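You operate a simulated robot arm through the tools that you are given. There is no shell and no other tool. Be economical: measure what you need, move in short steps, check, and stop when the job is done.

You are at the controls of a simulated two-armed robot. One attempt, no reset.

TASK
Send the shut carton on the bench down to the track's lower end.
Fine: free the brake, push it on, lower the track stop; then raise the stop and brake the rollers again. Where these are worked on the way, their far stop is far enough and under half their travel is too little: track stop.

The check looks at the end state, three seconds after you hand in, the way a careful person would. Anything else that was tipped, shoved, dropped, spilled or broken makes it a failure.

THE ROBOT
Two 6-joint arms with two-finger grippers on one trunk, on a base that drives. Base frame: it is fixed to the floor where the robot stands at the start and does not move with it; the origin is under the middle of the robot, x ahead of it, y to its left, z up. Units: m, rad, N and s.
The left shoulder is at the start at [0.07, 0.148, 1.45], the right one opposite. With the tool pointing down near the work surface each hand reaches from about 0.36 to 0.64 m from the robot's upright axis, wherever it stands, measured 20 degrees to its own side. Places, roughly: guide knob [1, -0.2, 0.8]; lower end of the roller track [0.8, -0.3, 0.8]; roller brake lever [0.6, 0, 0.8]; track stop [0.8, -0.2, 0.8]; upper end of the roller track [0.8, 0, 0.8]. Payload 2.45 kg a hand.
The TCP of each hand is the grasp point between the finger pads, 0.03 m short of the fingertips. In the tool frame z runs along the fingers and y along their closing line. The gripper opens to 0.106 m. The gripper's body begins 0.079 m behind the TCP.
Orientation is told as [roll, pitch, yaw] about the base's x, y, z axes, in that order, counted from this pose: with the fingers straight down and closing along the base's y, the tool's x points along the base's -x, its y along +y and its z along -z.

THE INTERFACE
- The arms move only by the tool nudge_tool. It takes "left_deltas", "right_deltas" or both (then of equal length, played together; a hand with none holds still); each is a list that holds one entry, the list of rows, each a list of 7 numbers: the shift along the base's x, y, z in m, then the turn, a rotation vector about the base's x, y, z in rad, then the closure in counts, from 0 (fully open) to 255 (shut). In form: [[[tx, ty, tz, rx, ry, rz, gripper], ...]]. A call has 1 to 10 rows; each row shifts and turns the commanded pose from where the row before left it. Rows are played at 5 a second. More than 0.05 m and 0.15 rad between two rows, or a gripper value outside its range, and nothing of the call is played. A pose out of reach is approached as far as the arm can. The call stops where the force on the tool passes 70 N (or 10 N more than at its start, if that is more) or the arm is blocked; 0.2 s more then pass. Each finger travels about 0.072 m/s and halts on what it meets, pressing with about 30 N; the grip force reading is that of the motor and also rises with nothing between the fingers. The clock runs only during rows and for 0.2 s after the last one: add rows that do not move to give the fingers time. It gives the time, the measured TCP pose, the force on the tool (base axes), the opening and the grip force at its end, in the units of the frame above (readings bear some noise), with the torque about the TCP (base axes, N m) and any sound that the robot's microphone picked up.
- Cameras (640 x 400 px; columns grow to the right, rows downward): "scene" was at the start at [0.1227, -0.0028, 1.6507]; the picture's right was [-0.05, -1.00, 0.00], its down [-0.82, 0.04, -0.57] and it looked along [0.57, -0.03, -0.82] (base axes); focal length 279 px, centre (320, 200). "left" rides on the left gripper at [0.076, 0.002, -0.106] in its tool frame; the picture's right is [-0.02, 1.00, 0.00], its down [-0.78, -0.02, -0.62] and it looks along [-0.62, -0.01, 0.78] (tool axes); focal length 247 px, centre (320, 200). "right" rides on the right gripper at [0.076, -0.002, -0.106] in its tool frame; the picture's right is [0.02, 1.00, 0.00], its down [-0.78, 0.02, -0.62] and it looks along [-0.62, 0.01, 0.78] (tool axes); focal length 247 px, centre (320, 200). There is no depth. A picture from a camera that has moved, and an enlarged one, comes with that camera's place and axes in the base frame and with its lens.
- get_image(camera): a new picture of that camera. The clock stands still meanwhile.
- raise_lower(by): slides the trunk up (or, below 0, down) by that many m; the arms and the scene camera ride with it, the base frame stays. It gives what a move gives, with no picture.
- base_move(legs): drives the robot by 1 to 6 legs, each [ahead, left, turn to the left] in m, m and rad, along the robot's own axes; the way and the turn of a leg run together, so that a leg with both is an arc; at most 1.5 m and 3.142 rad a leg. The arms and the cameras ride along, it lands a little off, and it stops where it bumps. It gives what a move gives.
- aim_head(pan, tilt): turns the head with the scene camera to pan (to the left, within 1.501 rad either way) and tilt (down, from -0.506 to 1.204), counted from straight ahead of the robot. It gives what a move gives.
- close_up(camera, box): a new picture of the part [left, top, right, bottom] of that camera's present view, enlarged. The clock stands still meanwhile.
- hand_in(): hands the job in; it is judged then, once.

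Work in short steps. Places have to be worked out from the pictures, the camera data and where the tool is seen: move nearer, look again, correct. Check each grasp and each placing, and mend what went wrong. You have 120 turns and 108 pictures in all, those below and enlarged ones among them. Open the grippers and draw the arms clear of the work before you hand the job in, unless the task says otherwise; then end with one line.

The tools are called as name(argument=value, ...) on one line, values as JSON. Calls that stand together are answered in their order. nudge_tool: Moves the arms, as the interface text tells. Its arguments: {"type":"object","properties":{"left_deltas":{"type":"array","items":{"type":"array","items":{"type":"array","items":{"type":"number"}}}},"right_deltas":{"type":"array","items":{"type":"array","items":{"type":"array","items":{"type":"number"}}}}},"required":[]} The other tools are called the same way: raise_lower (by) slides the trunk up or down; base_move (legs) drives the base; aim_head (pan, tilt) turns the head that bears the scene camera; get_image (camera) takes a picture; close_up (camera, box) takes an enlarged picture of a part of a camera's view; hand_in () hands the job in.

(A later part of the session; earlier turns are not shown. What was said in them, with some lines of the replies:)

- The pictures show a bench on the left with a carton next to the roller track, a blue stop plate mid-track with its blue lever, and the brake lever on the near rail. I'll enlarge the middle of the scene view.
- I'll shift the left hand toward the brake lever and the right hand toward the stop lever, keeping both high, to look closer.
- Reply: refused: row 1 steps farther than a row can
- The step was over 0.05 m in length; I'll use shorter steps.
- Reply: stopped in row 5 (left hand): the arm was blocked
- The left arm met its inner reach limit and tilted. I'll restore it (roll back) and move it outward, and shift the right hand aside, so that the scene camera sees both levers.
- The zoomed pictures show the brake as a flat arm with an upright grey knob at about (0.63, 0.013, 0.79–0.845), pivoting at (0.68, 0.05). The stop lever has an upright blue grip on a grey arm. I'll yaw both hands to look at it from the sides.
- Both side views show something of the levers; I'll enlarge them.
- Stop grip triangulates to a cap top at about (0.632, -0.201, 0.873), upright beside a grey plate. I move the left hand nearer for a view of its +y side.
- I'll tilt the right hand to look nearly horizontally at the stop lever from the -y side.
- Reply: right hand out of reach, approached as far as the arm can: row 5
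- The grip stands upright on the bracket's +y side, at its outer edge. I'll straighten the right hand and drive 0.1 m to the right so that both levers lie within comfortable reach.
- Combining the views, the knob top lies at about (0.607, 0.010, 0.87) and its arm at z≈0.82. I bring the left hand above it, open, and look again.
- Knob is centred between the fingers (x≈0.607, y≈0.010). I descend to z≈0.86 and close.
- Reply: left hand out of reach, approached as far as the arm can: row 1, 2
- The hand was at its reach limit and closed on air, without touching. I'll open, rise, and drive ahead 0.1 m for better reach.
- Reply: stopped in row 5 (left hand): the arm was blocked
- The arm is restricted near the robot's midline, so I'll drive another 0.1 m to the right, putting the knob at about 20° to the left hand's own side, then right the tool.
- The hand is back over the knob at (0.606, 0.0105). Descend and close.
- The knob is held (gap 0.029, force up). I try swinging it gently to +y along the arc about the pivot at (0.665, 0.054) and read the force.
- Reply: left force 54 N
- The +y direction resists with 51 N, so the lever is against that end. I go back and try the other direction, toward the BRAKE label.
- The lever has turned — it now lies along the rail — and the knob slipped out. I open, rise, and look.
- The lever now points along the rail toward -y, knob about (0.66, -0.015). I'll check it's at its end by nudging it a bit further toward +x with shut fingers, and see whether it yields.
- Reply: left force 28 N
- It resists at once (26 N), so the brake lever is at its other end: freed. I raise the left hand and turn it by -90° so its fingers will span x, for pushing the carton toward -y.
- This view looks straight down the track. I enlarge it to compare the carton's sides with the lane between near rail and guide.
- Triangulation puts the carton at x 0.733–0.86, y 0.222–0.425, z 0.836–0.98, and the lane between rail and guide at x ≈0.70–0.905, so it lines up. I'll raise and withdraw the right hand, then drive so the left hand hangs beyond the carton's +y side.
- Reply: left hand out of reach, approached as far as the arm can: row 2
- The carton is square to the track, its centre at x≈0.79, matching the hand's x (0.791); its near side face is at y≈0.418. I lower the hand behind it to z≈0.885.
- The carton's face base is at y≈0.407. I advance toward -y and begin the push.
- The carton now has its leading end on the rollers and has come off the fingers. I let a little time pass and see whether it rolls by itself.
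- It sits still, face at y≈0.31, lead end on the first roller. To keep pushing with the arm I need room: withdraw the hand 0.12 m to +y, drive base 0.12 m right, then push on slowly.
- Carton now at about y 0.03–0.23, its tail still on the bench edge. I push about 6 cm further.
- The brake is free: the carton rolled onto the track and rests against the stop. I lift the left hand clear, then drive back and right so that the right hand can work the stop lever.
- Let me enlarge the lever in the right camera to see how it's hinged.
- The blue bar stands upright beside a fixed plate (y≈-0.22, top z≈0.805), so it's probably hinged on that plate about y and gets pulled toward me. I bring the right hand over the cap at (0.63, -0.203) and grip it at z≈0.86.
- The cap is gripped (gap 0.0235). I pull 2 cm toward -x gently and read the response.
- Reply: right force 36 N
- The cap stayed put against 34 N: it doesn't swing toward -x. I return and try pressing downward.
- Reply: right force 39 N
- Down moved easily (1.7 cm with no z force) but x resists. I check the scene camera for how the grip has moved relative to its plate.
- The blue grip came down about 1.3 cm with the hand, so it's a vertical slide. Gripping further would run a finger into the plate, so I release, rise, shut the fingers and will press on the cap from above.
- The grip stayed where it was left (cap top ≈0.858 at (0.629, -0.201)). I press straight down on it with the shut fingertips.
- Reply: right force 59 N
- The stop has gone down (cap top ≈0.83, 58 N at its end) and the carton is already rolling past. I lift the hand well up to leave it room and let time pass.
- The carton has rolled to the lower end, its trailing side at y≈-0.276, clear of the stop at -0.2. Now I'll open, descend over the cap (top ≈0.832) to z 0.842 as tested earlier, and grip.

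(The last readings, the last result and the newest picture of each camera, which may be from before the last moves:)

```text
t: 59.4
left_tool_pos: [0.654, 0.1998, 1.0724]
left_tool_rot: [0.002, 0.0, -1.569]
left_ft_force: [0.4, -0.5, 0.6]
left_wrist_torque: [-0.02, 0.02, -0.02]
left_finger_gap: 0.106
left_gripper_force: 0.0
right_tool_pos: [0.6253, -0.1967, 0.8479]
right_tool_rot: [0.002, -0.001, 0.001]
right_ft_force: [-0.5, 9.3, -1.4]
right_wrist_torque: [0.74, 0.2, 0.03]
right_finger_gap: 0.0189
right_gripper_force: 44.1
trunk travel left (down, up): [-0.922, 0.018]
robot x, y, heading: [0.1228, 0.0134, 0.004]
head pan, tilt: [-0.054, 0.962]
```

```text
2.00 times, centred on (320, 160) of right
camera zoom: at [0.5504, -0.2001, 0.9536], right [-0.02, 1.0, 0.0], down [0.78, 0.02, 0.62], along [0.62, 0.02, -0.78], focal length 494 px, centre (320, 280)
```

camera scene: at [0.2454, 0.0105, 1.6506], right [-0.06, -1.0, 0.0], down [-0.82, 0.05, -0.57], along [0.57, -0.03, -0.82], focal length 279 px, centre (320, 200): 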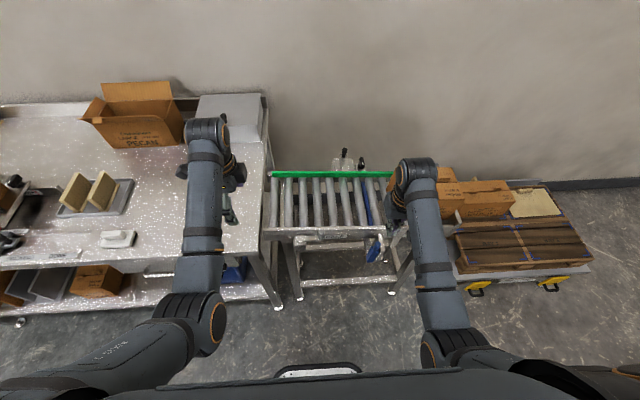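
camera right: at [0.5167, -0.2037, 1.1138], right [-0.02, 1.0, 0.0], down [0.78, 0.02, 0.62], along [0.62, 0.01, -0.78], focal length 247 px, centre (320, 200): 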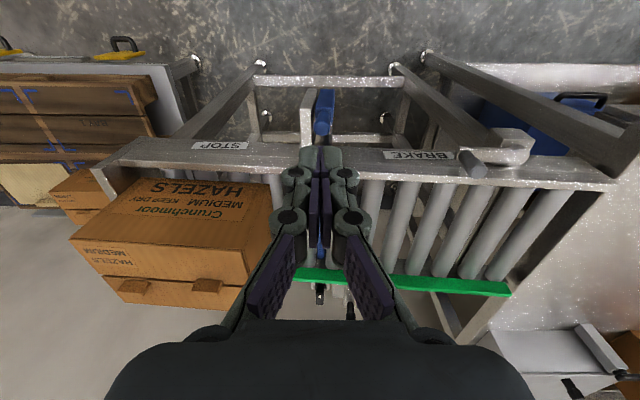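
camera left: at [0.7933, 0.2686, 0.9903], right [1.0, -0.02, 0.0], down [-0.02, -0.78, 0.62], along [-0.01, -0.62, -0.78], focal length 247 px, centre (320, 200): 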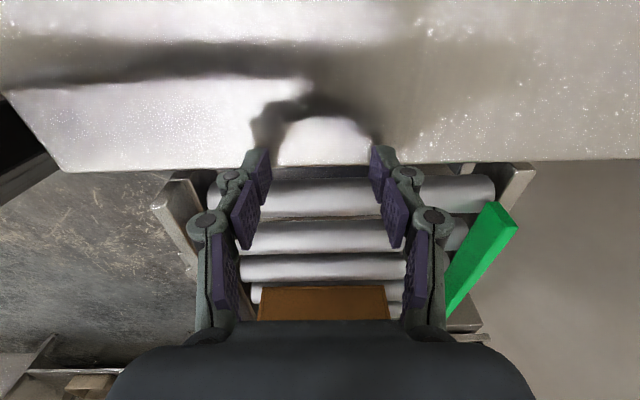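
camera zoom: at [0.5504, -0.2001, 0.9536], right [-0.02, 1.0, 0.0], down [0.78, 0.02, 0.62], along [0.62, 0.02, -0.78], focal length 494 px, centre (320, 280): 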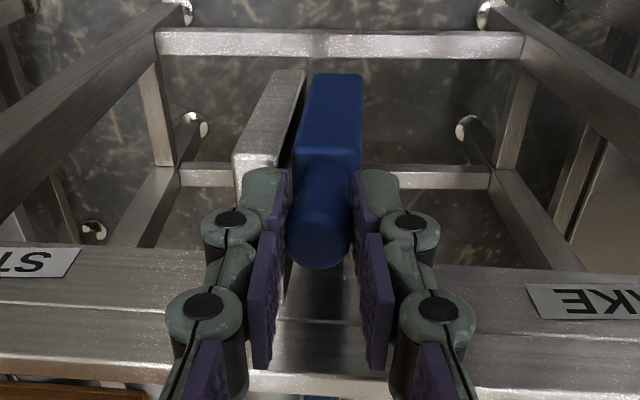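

Gripped (gap 0.019). I pull straight up in small steps.

nudge_tool(right_deltas=[[[0, 0, 0.01, 0, 0, 0, 255], [0, 0, 0.01, 0, 0, 0, 255], [0, 0, 0.01, 0, 0, 0, 255], [0, 0, 0.01, 0, 0, 0, 255], [0, 0, 0, 0, 0, 0, 255]]])

close_up(camera="right", box=[220, 60, 420, 260])

close_up(camera="scene", box=[240, 130, 480, 280])

```text
t: 60.6
left_tool_pos: [0.6557, 0.1998, 1.0727]
left_tool_rot: [0.004, 0.0, -1.57]
left_ft_force: [0.7, -0.1, -0.3]
left_wrist_torque: [-0.02, 0.0, 0.0]
left_finger_gap: 0.106
left_gripper_force: 0.0
right_tool_pos: [0.6265, -0.2015, 0.8863]
right_tool_rot: [0.001, -0.002, 0.001]
right_ft_force: [2.0, 6.2, 1.7]
right_wrist_torque: [0.56, 0.21, 0.05]
right_finger_gap: 0.019
right_gripper_force: 44.4
trunk travel left (down, up): [-0.922, 0.018]
robot x, y, heading: [0.1203, 0.0109, 0.001]
head pan, tilt: [-0.054, 0.962]
```

```text
2.00 times, centred on (320, 160) of right
camera zoom: at [0.5503, -0.2027, 0.9924], right [-0.02, 1.0, 0.0], down [0.78, 0.02, 0.62], along [0.62, 0.01, -0.78], focal length 494 px, centre (320, 280)
```

zoom: 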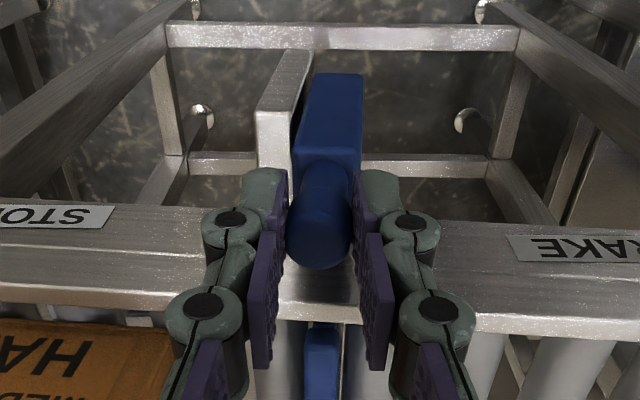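

```text
2.67 times, centred on (360, 205) of scene
camera zoom: at [0.2448, 0.0121, 1.6507], right [-0.06, -1.0, 0.0], down [-0.82, 0.04, -0.57], along [0.57, -0.03, -0.82], focal length 743 px, centre (213, 187)
```

zoom: 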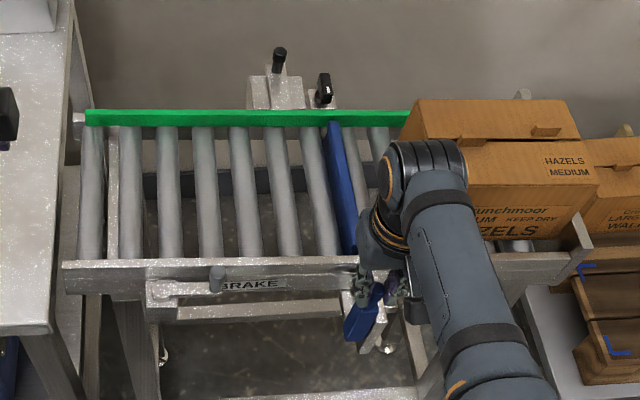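

The stop plate is rising with the grip. I continue up to its upper end until it resists.

nudge_tool(right_deltas=[[[0, 0, 0.006, 0, 0, 0, 255], [0, 0, 0.006, 0, 0, 0, 255], [0, 0, 0.004, 0, 0, 0, 255], [0, 0, 0, 0, 0, 0, 255]]])

get_image(camera="right")

```text
t: 61.6
left_tool_pos: [0.6565, 0.1988, 1.0717]
left_tool_rot: [0.003, 0.003, -1.572]
left_ft_force: [-0.2, 0.4, 0.1]
left_wrist_torque: [0.04, -0.05, 0.0]
left_finger_gap: 0.1059
left_gripper_force: 0.0
right_tool_pos: [0.6258, -0.2023, 0.8992]
right_tool_rot: [0.0, 0.006, 0.001]
right_ft_force: [-3.5, 4.3, -25.7]
right_wrist_torque: [0.25, 0.31, 0.0]
right_finger_gap: 0.0185
right_gripper_force: 43.8
trunk travel left (down, up): [-0.922, 0.018]
robot x, y, heading: [0.1205, 0.0122, -0.001]
head pan, tilt: [-0.054, 0.962]
```

```text
39 pictures are left
camera right: at [0.5509, -0.2037, 1.0064], right [-0.02, 1.0, 0.0], down [0.79, 0.02, 0.62], along [0.62, 0.01, -0.79], focal length 247 px, centre (320, 200)
```

right: 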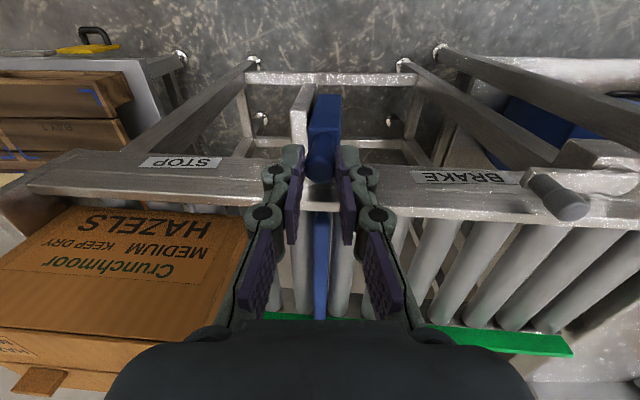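

It resists with 26 N: upper end reached. I release, rise, and check the stop.

nudge_tool(right_deltas=[[[0, 0, -0.004, 0, 0, 0, 100], [0, 0, 0, 0, 0, 0, 0], [0, 0, 0, 0, 0, 0, 0], [0, 0, 0.045, 0, 0, 0, 0], [-0.01, 0, 0.045, 0, 0, 0, 0], [0, -0.03, 0.04, 0, 0, 0, 0], [0, -0.04, 0.02, 0, 0, 0, 0], [0, -0.04, 0, 0, 0, 0, 0], [0, 0, 0, 0, 0, 0, 0]]])

close_up(camera="scene", box=[240, 130, 480, 280])

close_up(camera="scene", box=[345, 220, 425, 270])

```text
t: 63.6
left_tool_pos: [0.6552, 0.1995, 1.0722]
left_tool_rot: [0.004, 0.001, -1.568]
left_ft_force: [0.4, -0.4, 1.0]
left_wrist_torque: [0.0, -0.02, -0.01]
left_finger_gap: 0.106
left_gripper_force: 0.1
right_tool_pos: [0.6152, -0.3085, 1.0467]
right_tool_rot: [-0.001, 0.0, 0.0]
right_ft_force: [0.0, -0.9, -0.5]
right_wrist_torque: [0.0, 0.0, -0.03]
right_finger_gap: 0.106
right_gripper_force: 0.0
trunk travel left (down, up): [-0.922, 0.018]
robot x, y, heading: [0.1233, 0.0191, -0.001]
head pan, tilt: [-0.054, 0.962]
```

```text
2.67 times, centred on (360, 205) of scene
camera zoom: at [0.2444, 0.0117, 1.6507], right [-0.06, -1.0, 0.0], down [-0.82, 0.04, -0.57], along [0.57, -0.03, -0.82], focal length 743 px, centre (213, 187)
```

zoom: 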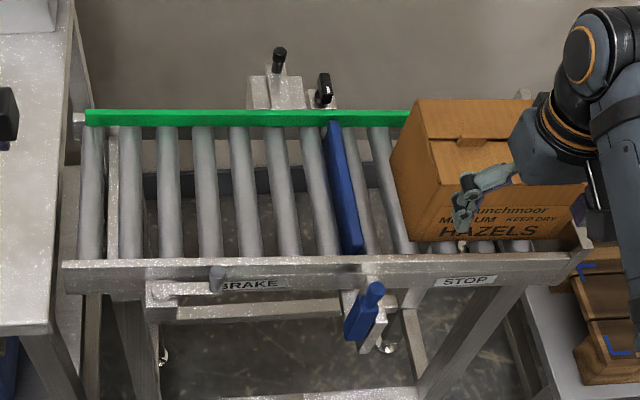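

```text
8.00 times, centred on (385, 245) of scene
camera zoom: at [0.2444, 0.0117, 1.6507], right [-0.06, -1.0, 0.0], down [-0.82, 0.04, -0.57], along [0.57, -0.03, -0.82], focal length 2228 px, centre (-200, -160)
```

zoom: 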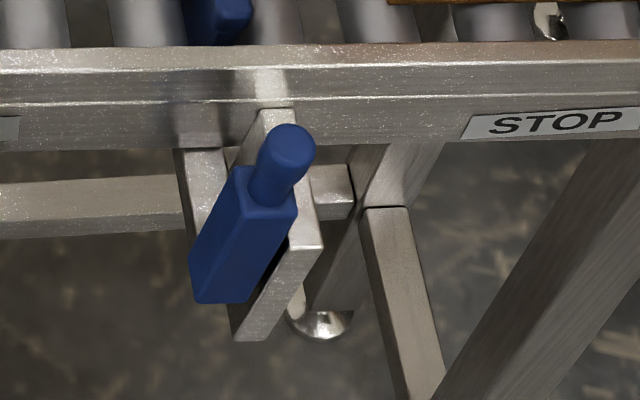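

The stop looks just as at the start: fully raised. Next the brake: I drive 0.21 m right to bring the left hand over the lever, with fingers closing along x so one finger can get behind the knob.

base_move(legs=[[-0.02, -0.21, 0]])

nudge_tool(left_deltas=[[[0, 0, -0.045, 0, 0, 0, 110], [0, 0, -0.045, 0, 0, 0, 110], [0, 0, -0.03, 0, 0, 0, 110], [0, 0, 0, 0, 0, 0, 110]]])

get_image(camera="left")

close_up(camera="scene", box=[180, 140, 480, 330])

```text
t: 65.3
left_tool_pos: [0.6339, -0.0127, 1.0722]
left_tool_rot: [0.003, 0.0, -1.57]
left_ft_force: [-0.4, -0.1, 0.6]
left_wrist_torque: [-0.03, 0.01, -0.03]
left_finger_gap: 0.1058
left_gripper_force: 0.0
right_tool_pos: [0.595, -0.5209, 1.0466]
right_tool_rot: [-0.003, 0.0, -0.001]
right_ft_force: [-0.4, 0.2, -0.2]
right_wrist_torque: [-0.01, 0.01, 0.01]
right_finger_gap: 0.1059
right_gripper_force: 0.0
trunk travel left (down, up): [-0.922, 0.018]
robot x, y, heading: [0.1001, -0.198, 0.003]
head pan, tilt: [-0.054, 0.962]
```

```text
t: 66.3
left_tool_pos: [0.634, -0.0128, 0.9539]
left_tool_rot: [0.004, 0.001, -1.57]
left_ft_force: [0.1, -0.5, 0.0]
left_wrist_torque: [-0.03, -0.01, -0.02]
left_finger_gap: 0.0603
left_gripper_force: 0.1
right_tool_pos: [0.5954, -0.5244, 1.0464]
right_tool_rot: [0.001, -0.001, -0.002]
right_ft_force: [-0.2, -0.4, 0.0]
right_wrist_torque: [-0.02, -0.02, -0.02]
right_finger_gap: 0.1058
right_gripper_force: 0.0
trunk travel left (down, up): [-0.922, 0.018]
robot x, y, heading: [0.099, -0.198, 0.0]
head pan, tilt: [-0.054, 0.962]
```

```text
36 pictures are left
camera left: at [0.6346, 0.063, 1.0603], right [1.0, -0.02, 0.0], down [-0.02, -0.78, 0.62], along [-0.01, -0.62, -0.78], focal length 247 px, centre (320, 200)
```

left: 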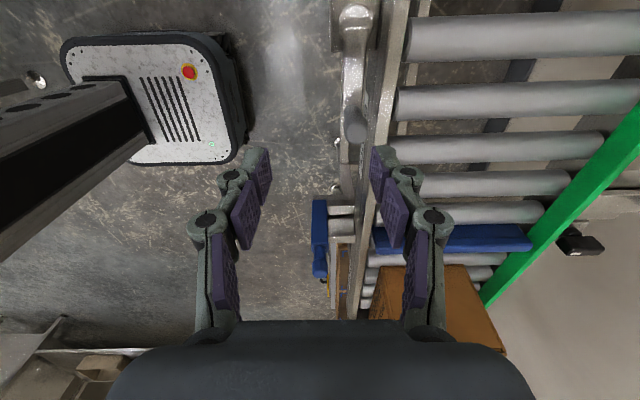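

```text
2.11 times, centred on (330, 235) of scene
camera zoom: at [0.2237, -0.2032, 1.6507], right [-0.06, -1.0, 0.0], down [-0.82, 0.05, -0.57], along [0.57, -0.03, -0.82], focal length 586 px, centre (299, 126)
```

zoom: 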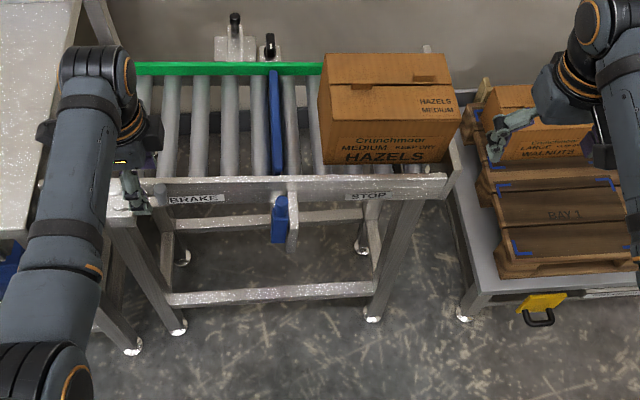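

The carton rests at the lower end. The knob computes to (0.663, -0.017). I zoom in to check the gap between knob and rail.

close_up(camera="left", box=[300, 0, 440, 190])

```text
2.11 times, centred on (370, 95) of left
camera zoom: at [0.6346, 0.063, 1.0603], right [1.0, -0.02, 0.0], down [-0.02, -0.78, 0.62], along [-0.01, -0.62, -0.78], focal length 520 px, centre (215, 421)
```

zoom: 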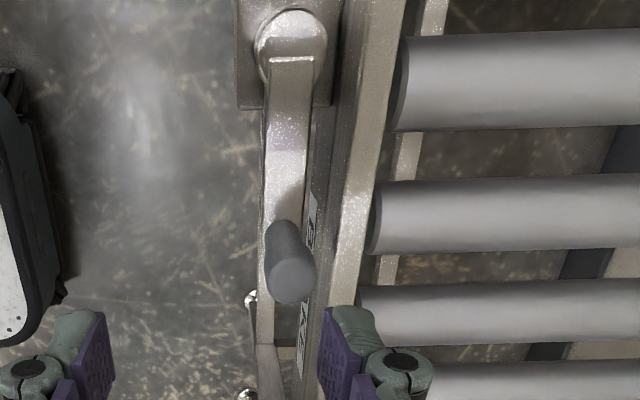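

The rail's outer edge is at x≈0.69, knob at about 0.661. I narrow the fingers to ~0.046 m, centre on (0.661, -0.018), and descend to z≈0.87 in small steps.

nudge_tool(left_deltas=[[[0.027, -0.005, 0, 0, 0, 0, 144], [0, 0, -0.03, 0, 0, 0, 144], [0, 0, -0.025, 0, 0, 0, 144], [0, 0, -0.015, 0, 0, 0, 144], [0, 0, -0.012, 0, 0, 0, 144], [0, 0, 0, 0, 0, 0, 144]]])

close_up(camera="left", box=[220, 60, 420, 260])

```text
t: 67.7
left_tool_pos: [0.6641, -0.0201, 0.8741]
left_tool_rot: [0.012, 0.003, -1.572]
left_ft_force: [13.5, 1.4, 20.6]
left_wrist_torque: [0.22, -0.81, -0.12]
left_finger_gap: 0.0638
left_gripper_force: 10.8
right_tool_pos: [0.595, -0.524, 1.0457]
right_tool_rot: [0.002, 0.002, 0.0]
right_ft_force: [0.0, 0.0, 0.0]
right_wrist_torque: [-0.01, 0.01, 0.01]
right_finger_gap: 0.1061
right_gripper_force: 0.2
trunk travel left (down, up): [-0.922, 0.018]
robot x, y, heading: [0.0983, -0.1964, -0.0]
head pan, tilt: [-0.054, 0.962]
```

```text
2.00 times, centred on (320, 160) of left
camera zoom: at [0.6648, 0.0562, 0.979], right [1.0, -0.02, 0.01], down [-0.02, -0.78, 0.62], along [0.0, -0.62, -0.78], focal length 494 px, centre (320, 280)
```

zoom: 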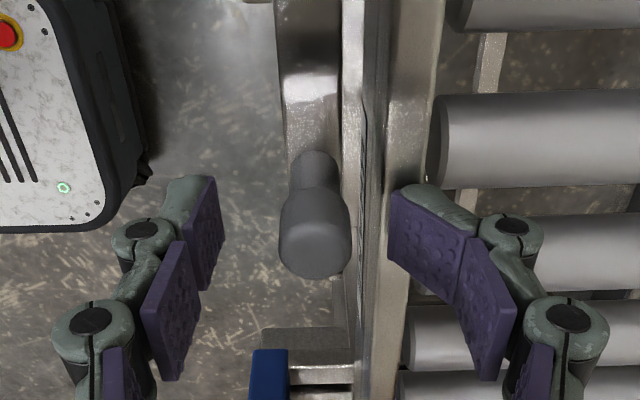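

The back finger touched the rail top (tips at ≈0.845). I rise 1 cm, close there on the knob's upper part.

nudge_tool(left_deltas=[[[-0.002, 0, 0.012, 0, 0, 0, 144], [0, 0, 0, 0, 0, 0, 200], [0, 0, 0, 0, 0, 0, 255], [0, 0, 0, 0, 0, 0, 255], [0, 0, 0, 0, 0, 0, 255]]])

close_up(camera="left", box=[220, 60, 420, 260])

```text
t: 68.9
left_tool_pos: [0.6582, -0.0197, 0.883]
left_tool_rot: [-0.001, 0.002, -1.572]
left_ft_force: [-3.7, -2.9, -4.3]
left_wrist_torque: [0.16, 0.12, 0.34]
left_finger_gap: 0.0191
left_gripper_force: 43.8
right_tool_pos: [0.5943, -0.5242, 1.0477]
right_tool_rot: [0.001, -0.001, -0.002]
right_ft_force: [0.1, -1.3, -0.1]
right_wrist_torque: [0.02, -0.02, -0.01]
right_finger_gap: 0.1061
right_gripper_force: 0.1
trunk travel left (down, up): [-0.922, 0.018]
robot x, y, heading: [0.0979, -0.1994, -0.002]
head pan, tilt: [-0.054, 0.962]
```

```text
2.00 times, centred on (320, 160) of left
camera zoom: at [0.6599, 0.0563, 0.9883], right [1.0, -0.02, 0.0], down [-0.02, -0.78, 0.62], along [-0.01, -0.62, -0.78], focal length 494 px, centre (320, 280)
```

zoom: 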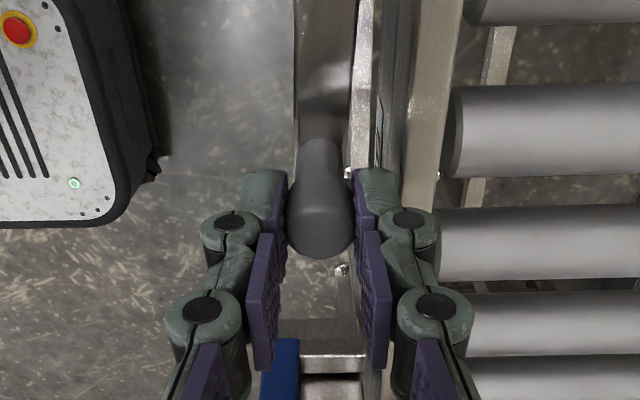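

Knob held. I swing it back along the arc toward the braked position.

nudge_tool(left_deltas=[[[-0.0124, 0.002, 0, 0, 0, 0, 255], [-0.012, 0.004, 0, 0, 0, 0, 255], [-0.0113, 0.006, 0, 0, 0, 0, 255], [-0.01, 0.0076, 0, 0, 0, 0, 255], [-0.0085, 0.0095, 0, 0, 0, 0, 255], [0, 0, 0, 0, 0, 0, 255]]])

close_up(camera="left", box=[220, 60, 420, 260])

```text
t: 70.3
left_tool_pos: [0.6079, 0.0076, 0.8844]
left_tool_rot: [0.009, 0.001, -1.57]
left_ft_force: [18.8, -5.3, 10.0]
left_wrist_torque: [-0.78, -0.5, -0.11]
left_finger_gap: 0.019
left_gripper_force: 44.4
right_tool_pos: [0.5961, -0.5256, 1.0446]
right_tool_rot: [0.002, 0.001, 0.0]
right_ft_force: [0.1, -0.2, 0.1]
right_wrist_torque: [0.03, -0.04, 0.02]
right_finger_gap: 0.1061
right_gripper_force: 0.0
trunk travel left (down, up): [-0.922, 0.018]
robot x, y, heading: [0.1018, -0.2019, -0.002]
head pan, tilt: [-0.054, 0.962]
```

```text
2.00 times, centred on (320, 160) of left
camera zoom: at [0.609, 0.084, 0.9904], right [1.0, -0.02, 0.01], down [-0.02, -0.78, 0.62], along [-0.01, -0.62, -0.78], focal length 494 px, centre (320, 280)
```

zoom: 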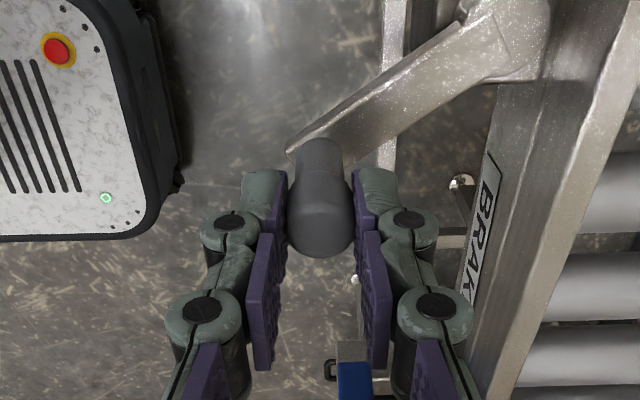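

It swung back; resistance is building (19 N). A small further push confirms the end.

nudge_tool(left_deltas=[[[-0.005, 0.007, 0, 0, 0, 0, 255], [-0.003, 0.005, 0, 0, 0, 0, 255], [0, 0, 0, 0, 0, 0, 255]]])

nudge_tool(left_deltas=[[[0.006, -0.008, 0, 0, 0, 0, 180], [0, 0, 0, 0, 0, 0, 60], [0, 0, 0, 0, 0, 0, 0], [0, 0, 0.045, 0, 0, 0, 0], [0, 0.02, 0.045, 0, 0, 0, 0], [0, 0.04, 0.03, 0, 0, 0, 0], [0, 0.04, 0.03, 0, 0, 0, 0], [0, 0.04, 0, 0, 0, 0, 0], [0, 0, 0, 0, 0, 0, 0]]])

get_image(camera="scene")

close_up(camera="scene", box=[220, 150, 420, 275])

```text
t: 71.1
left_tool_pos: [0.607, 0.013, 0.8837]
left_tool_rot: [0.013, -0.004, -1.571]
left_ft_force: [41.0, -31.2, -0.7]
left_wrist_torque: [-0.86, -1.06, -0.01]
left_finger_gap: 0.0191
left_gripper_force: 44.6
right_tool_pos: [0.601, -0.5273, 1.0417]
right_tool_rot: [0.006, 0.005, -0.001]
right_ft_force: [-0.4, 0.6, -0.6]
right_wrist_torque: [0.0, -0.01, -0.02]
right_finger_gap: 0.1058
right_gripper_force: 0.0
trunk travel left (down, up): [-0.922, 0.018]
robot x, y, heading: [0.1001, -0.199, -0.004]
head pan, tilt: [-0.054, 0.962]
```

```text
t: 73.1
left_tool_pos: [0.6, 0.1535, 1.0314]
left_tool_rot: [0.003, 0.003, -1.571]
left_ft_force: [-0.1, 0.4, 0.5]
left_wrist_torque: [0.03, -0.03, -0.01]
left_finger_gap: 0.1056
left_gripper_force: 0.0
right_tool_pos: [0.5948, -0.5242, 1.0465]
right_tool_rot: [0.002, -0.002, -0.001]
right_ft_force: [-0.1, 0.3, -0.7]
right_wrist_torque: [0.0, 0.02, 0.02]
right_finger_gap: 0.1058
right_gripper_force: 0.1
trunk travel left (down, up): [-0.922, 0.018]
robot x, y, heading: [0.0997, -0.2004, -0.005]
head pan, tilt: [-0.054, 0.962]
```

```text
30 pictures are left
camera scene: at [0.2242, -0.2039, 1.6507], right [-0.06, -1.0, 0.0], down [-0.82, 0.05, -0.57], along [0.57, -0.03, -0.82], focal length 279 px, centre (320, 200)
```

scene: 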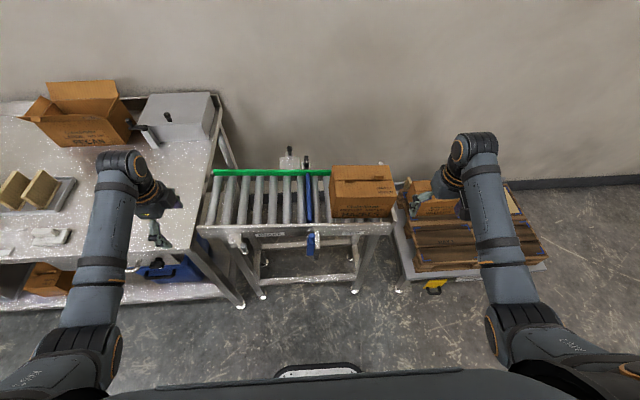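

```text
3.20 times, centred on (320, 212) of scene
camera zoom: at [0.2242, -0.2039, 1.6507], right [-0.06, -1.0, 0.0], down [-0.82, 0.05, -0.57], along [0.57, -0.03, -0.82], focal length 891 px, centre (320, 160)
```

zoom: 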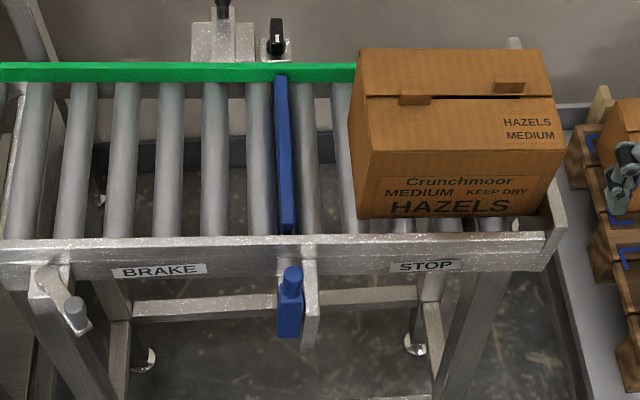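

Brake lever is back at its starting place (resisting 50 N there) and the stop is up. I check with the right camera that the carton lies against the end plate.

get_image(camera="right")

close_up(camera="scene", box=[360, 150, 440, 250])

```text
28 pictures are left
camera right: at [0.5189, -0.5261, 1.1528], right [-0.02, 1.0, 0.0], down [0.78, 0.01, 0.62], along [0.62, 0.01, -0.78], focal length 247 px, centre (320, 200)
```

right: 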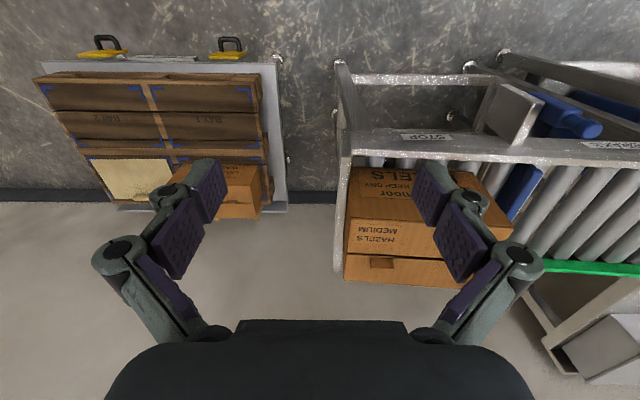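

```text
4.00 times, centred on (400, 200) of scene
camera zoom: at [0.2242, -0.2039, 1.6507], right [-0.06, -1.0, 0.0], down [-0.82, 0.05, -0.57], along [0.57, -0.03, -0.82], focal length 1114 px, centre (0, 200)
```

zoom: 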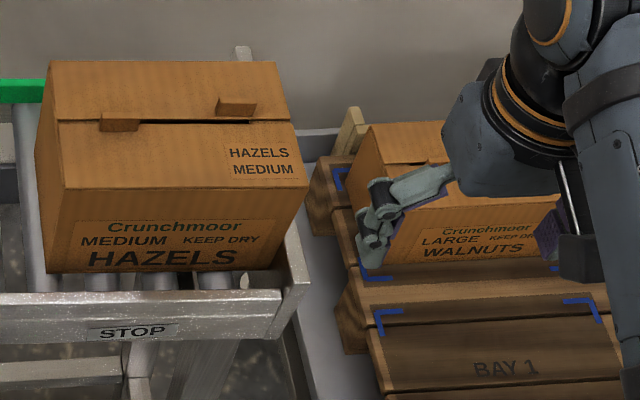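

The carton rests against the lower end plate. Both grippers are open; I back the robot off a bit, then hand in.

base_move(legs=[[-0.15, 0, 0]])

get_image(camera="scene")

```text
t: 74.4
left_tool_pos: [0.4573, 0.152, 1.0308]
left_tool_rot: [0.001, 0.002, -1.574]
left_ft_force: [0.5, -1.1, -0.4]
left_wrist_torque: [-0.03, 0.0, 0.01]
left_finger_gap: 0.106
left_gripper_force: 0.0
right_tool_pos: [0.4479, -0.5252, 1.0446]
right_tool_rot: [0.002, 0.003, -0.005]
right_ft_force: [0.9, -0.1, 0.1]
right_wrist_torque: [0.02, 0.04, 0.04]
right_finger_gap: 0.1061
right_gripper_force: 0.1
trunk travel left (down, up): [-0.922, 0.018]
robot x, y, heading: [-0.0474, -0.1986, -0.006]
head pan, tilt: [-0.054, 0.962]
```

```text
26 pictures are left
camera scene: at [0.0796, -0.2032, 1.6504], right [-0.06, -1.0, 0.0], down [-0.82, 0.05, -0.57], along [0.57, -0.03, -0.82], focal length 279 px, centre (320, 200)
```

scene: 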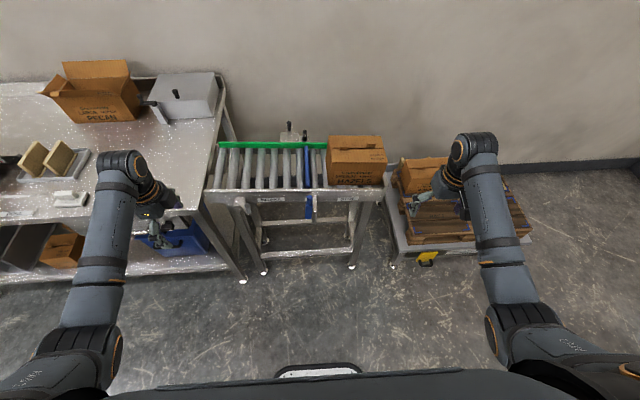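

Everything is in order: carton at the lower end, stop raised, brake set, arms clear.

hand_in()

```text
The job is handed in.
```

The carton is at the track's lower end against the end plate, the stop is raised again, the rollers are braked, and both arms are open and clear of the work.
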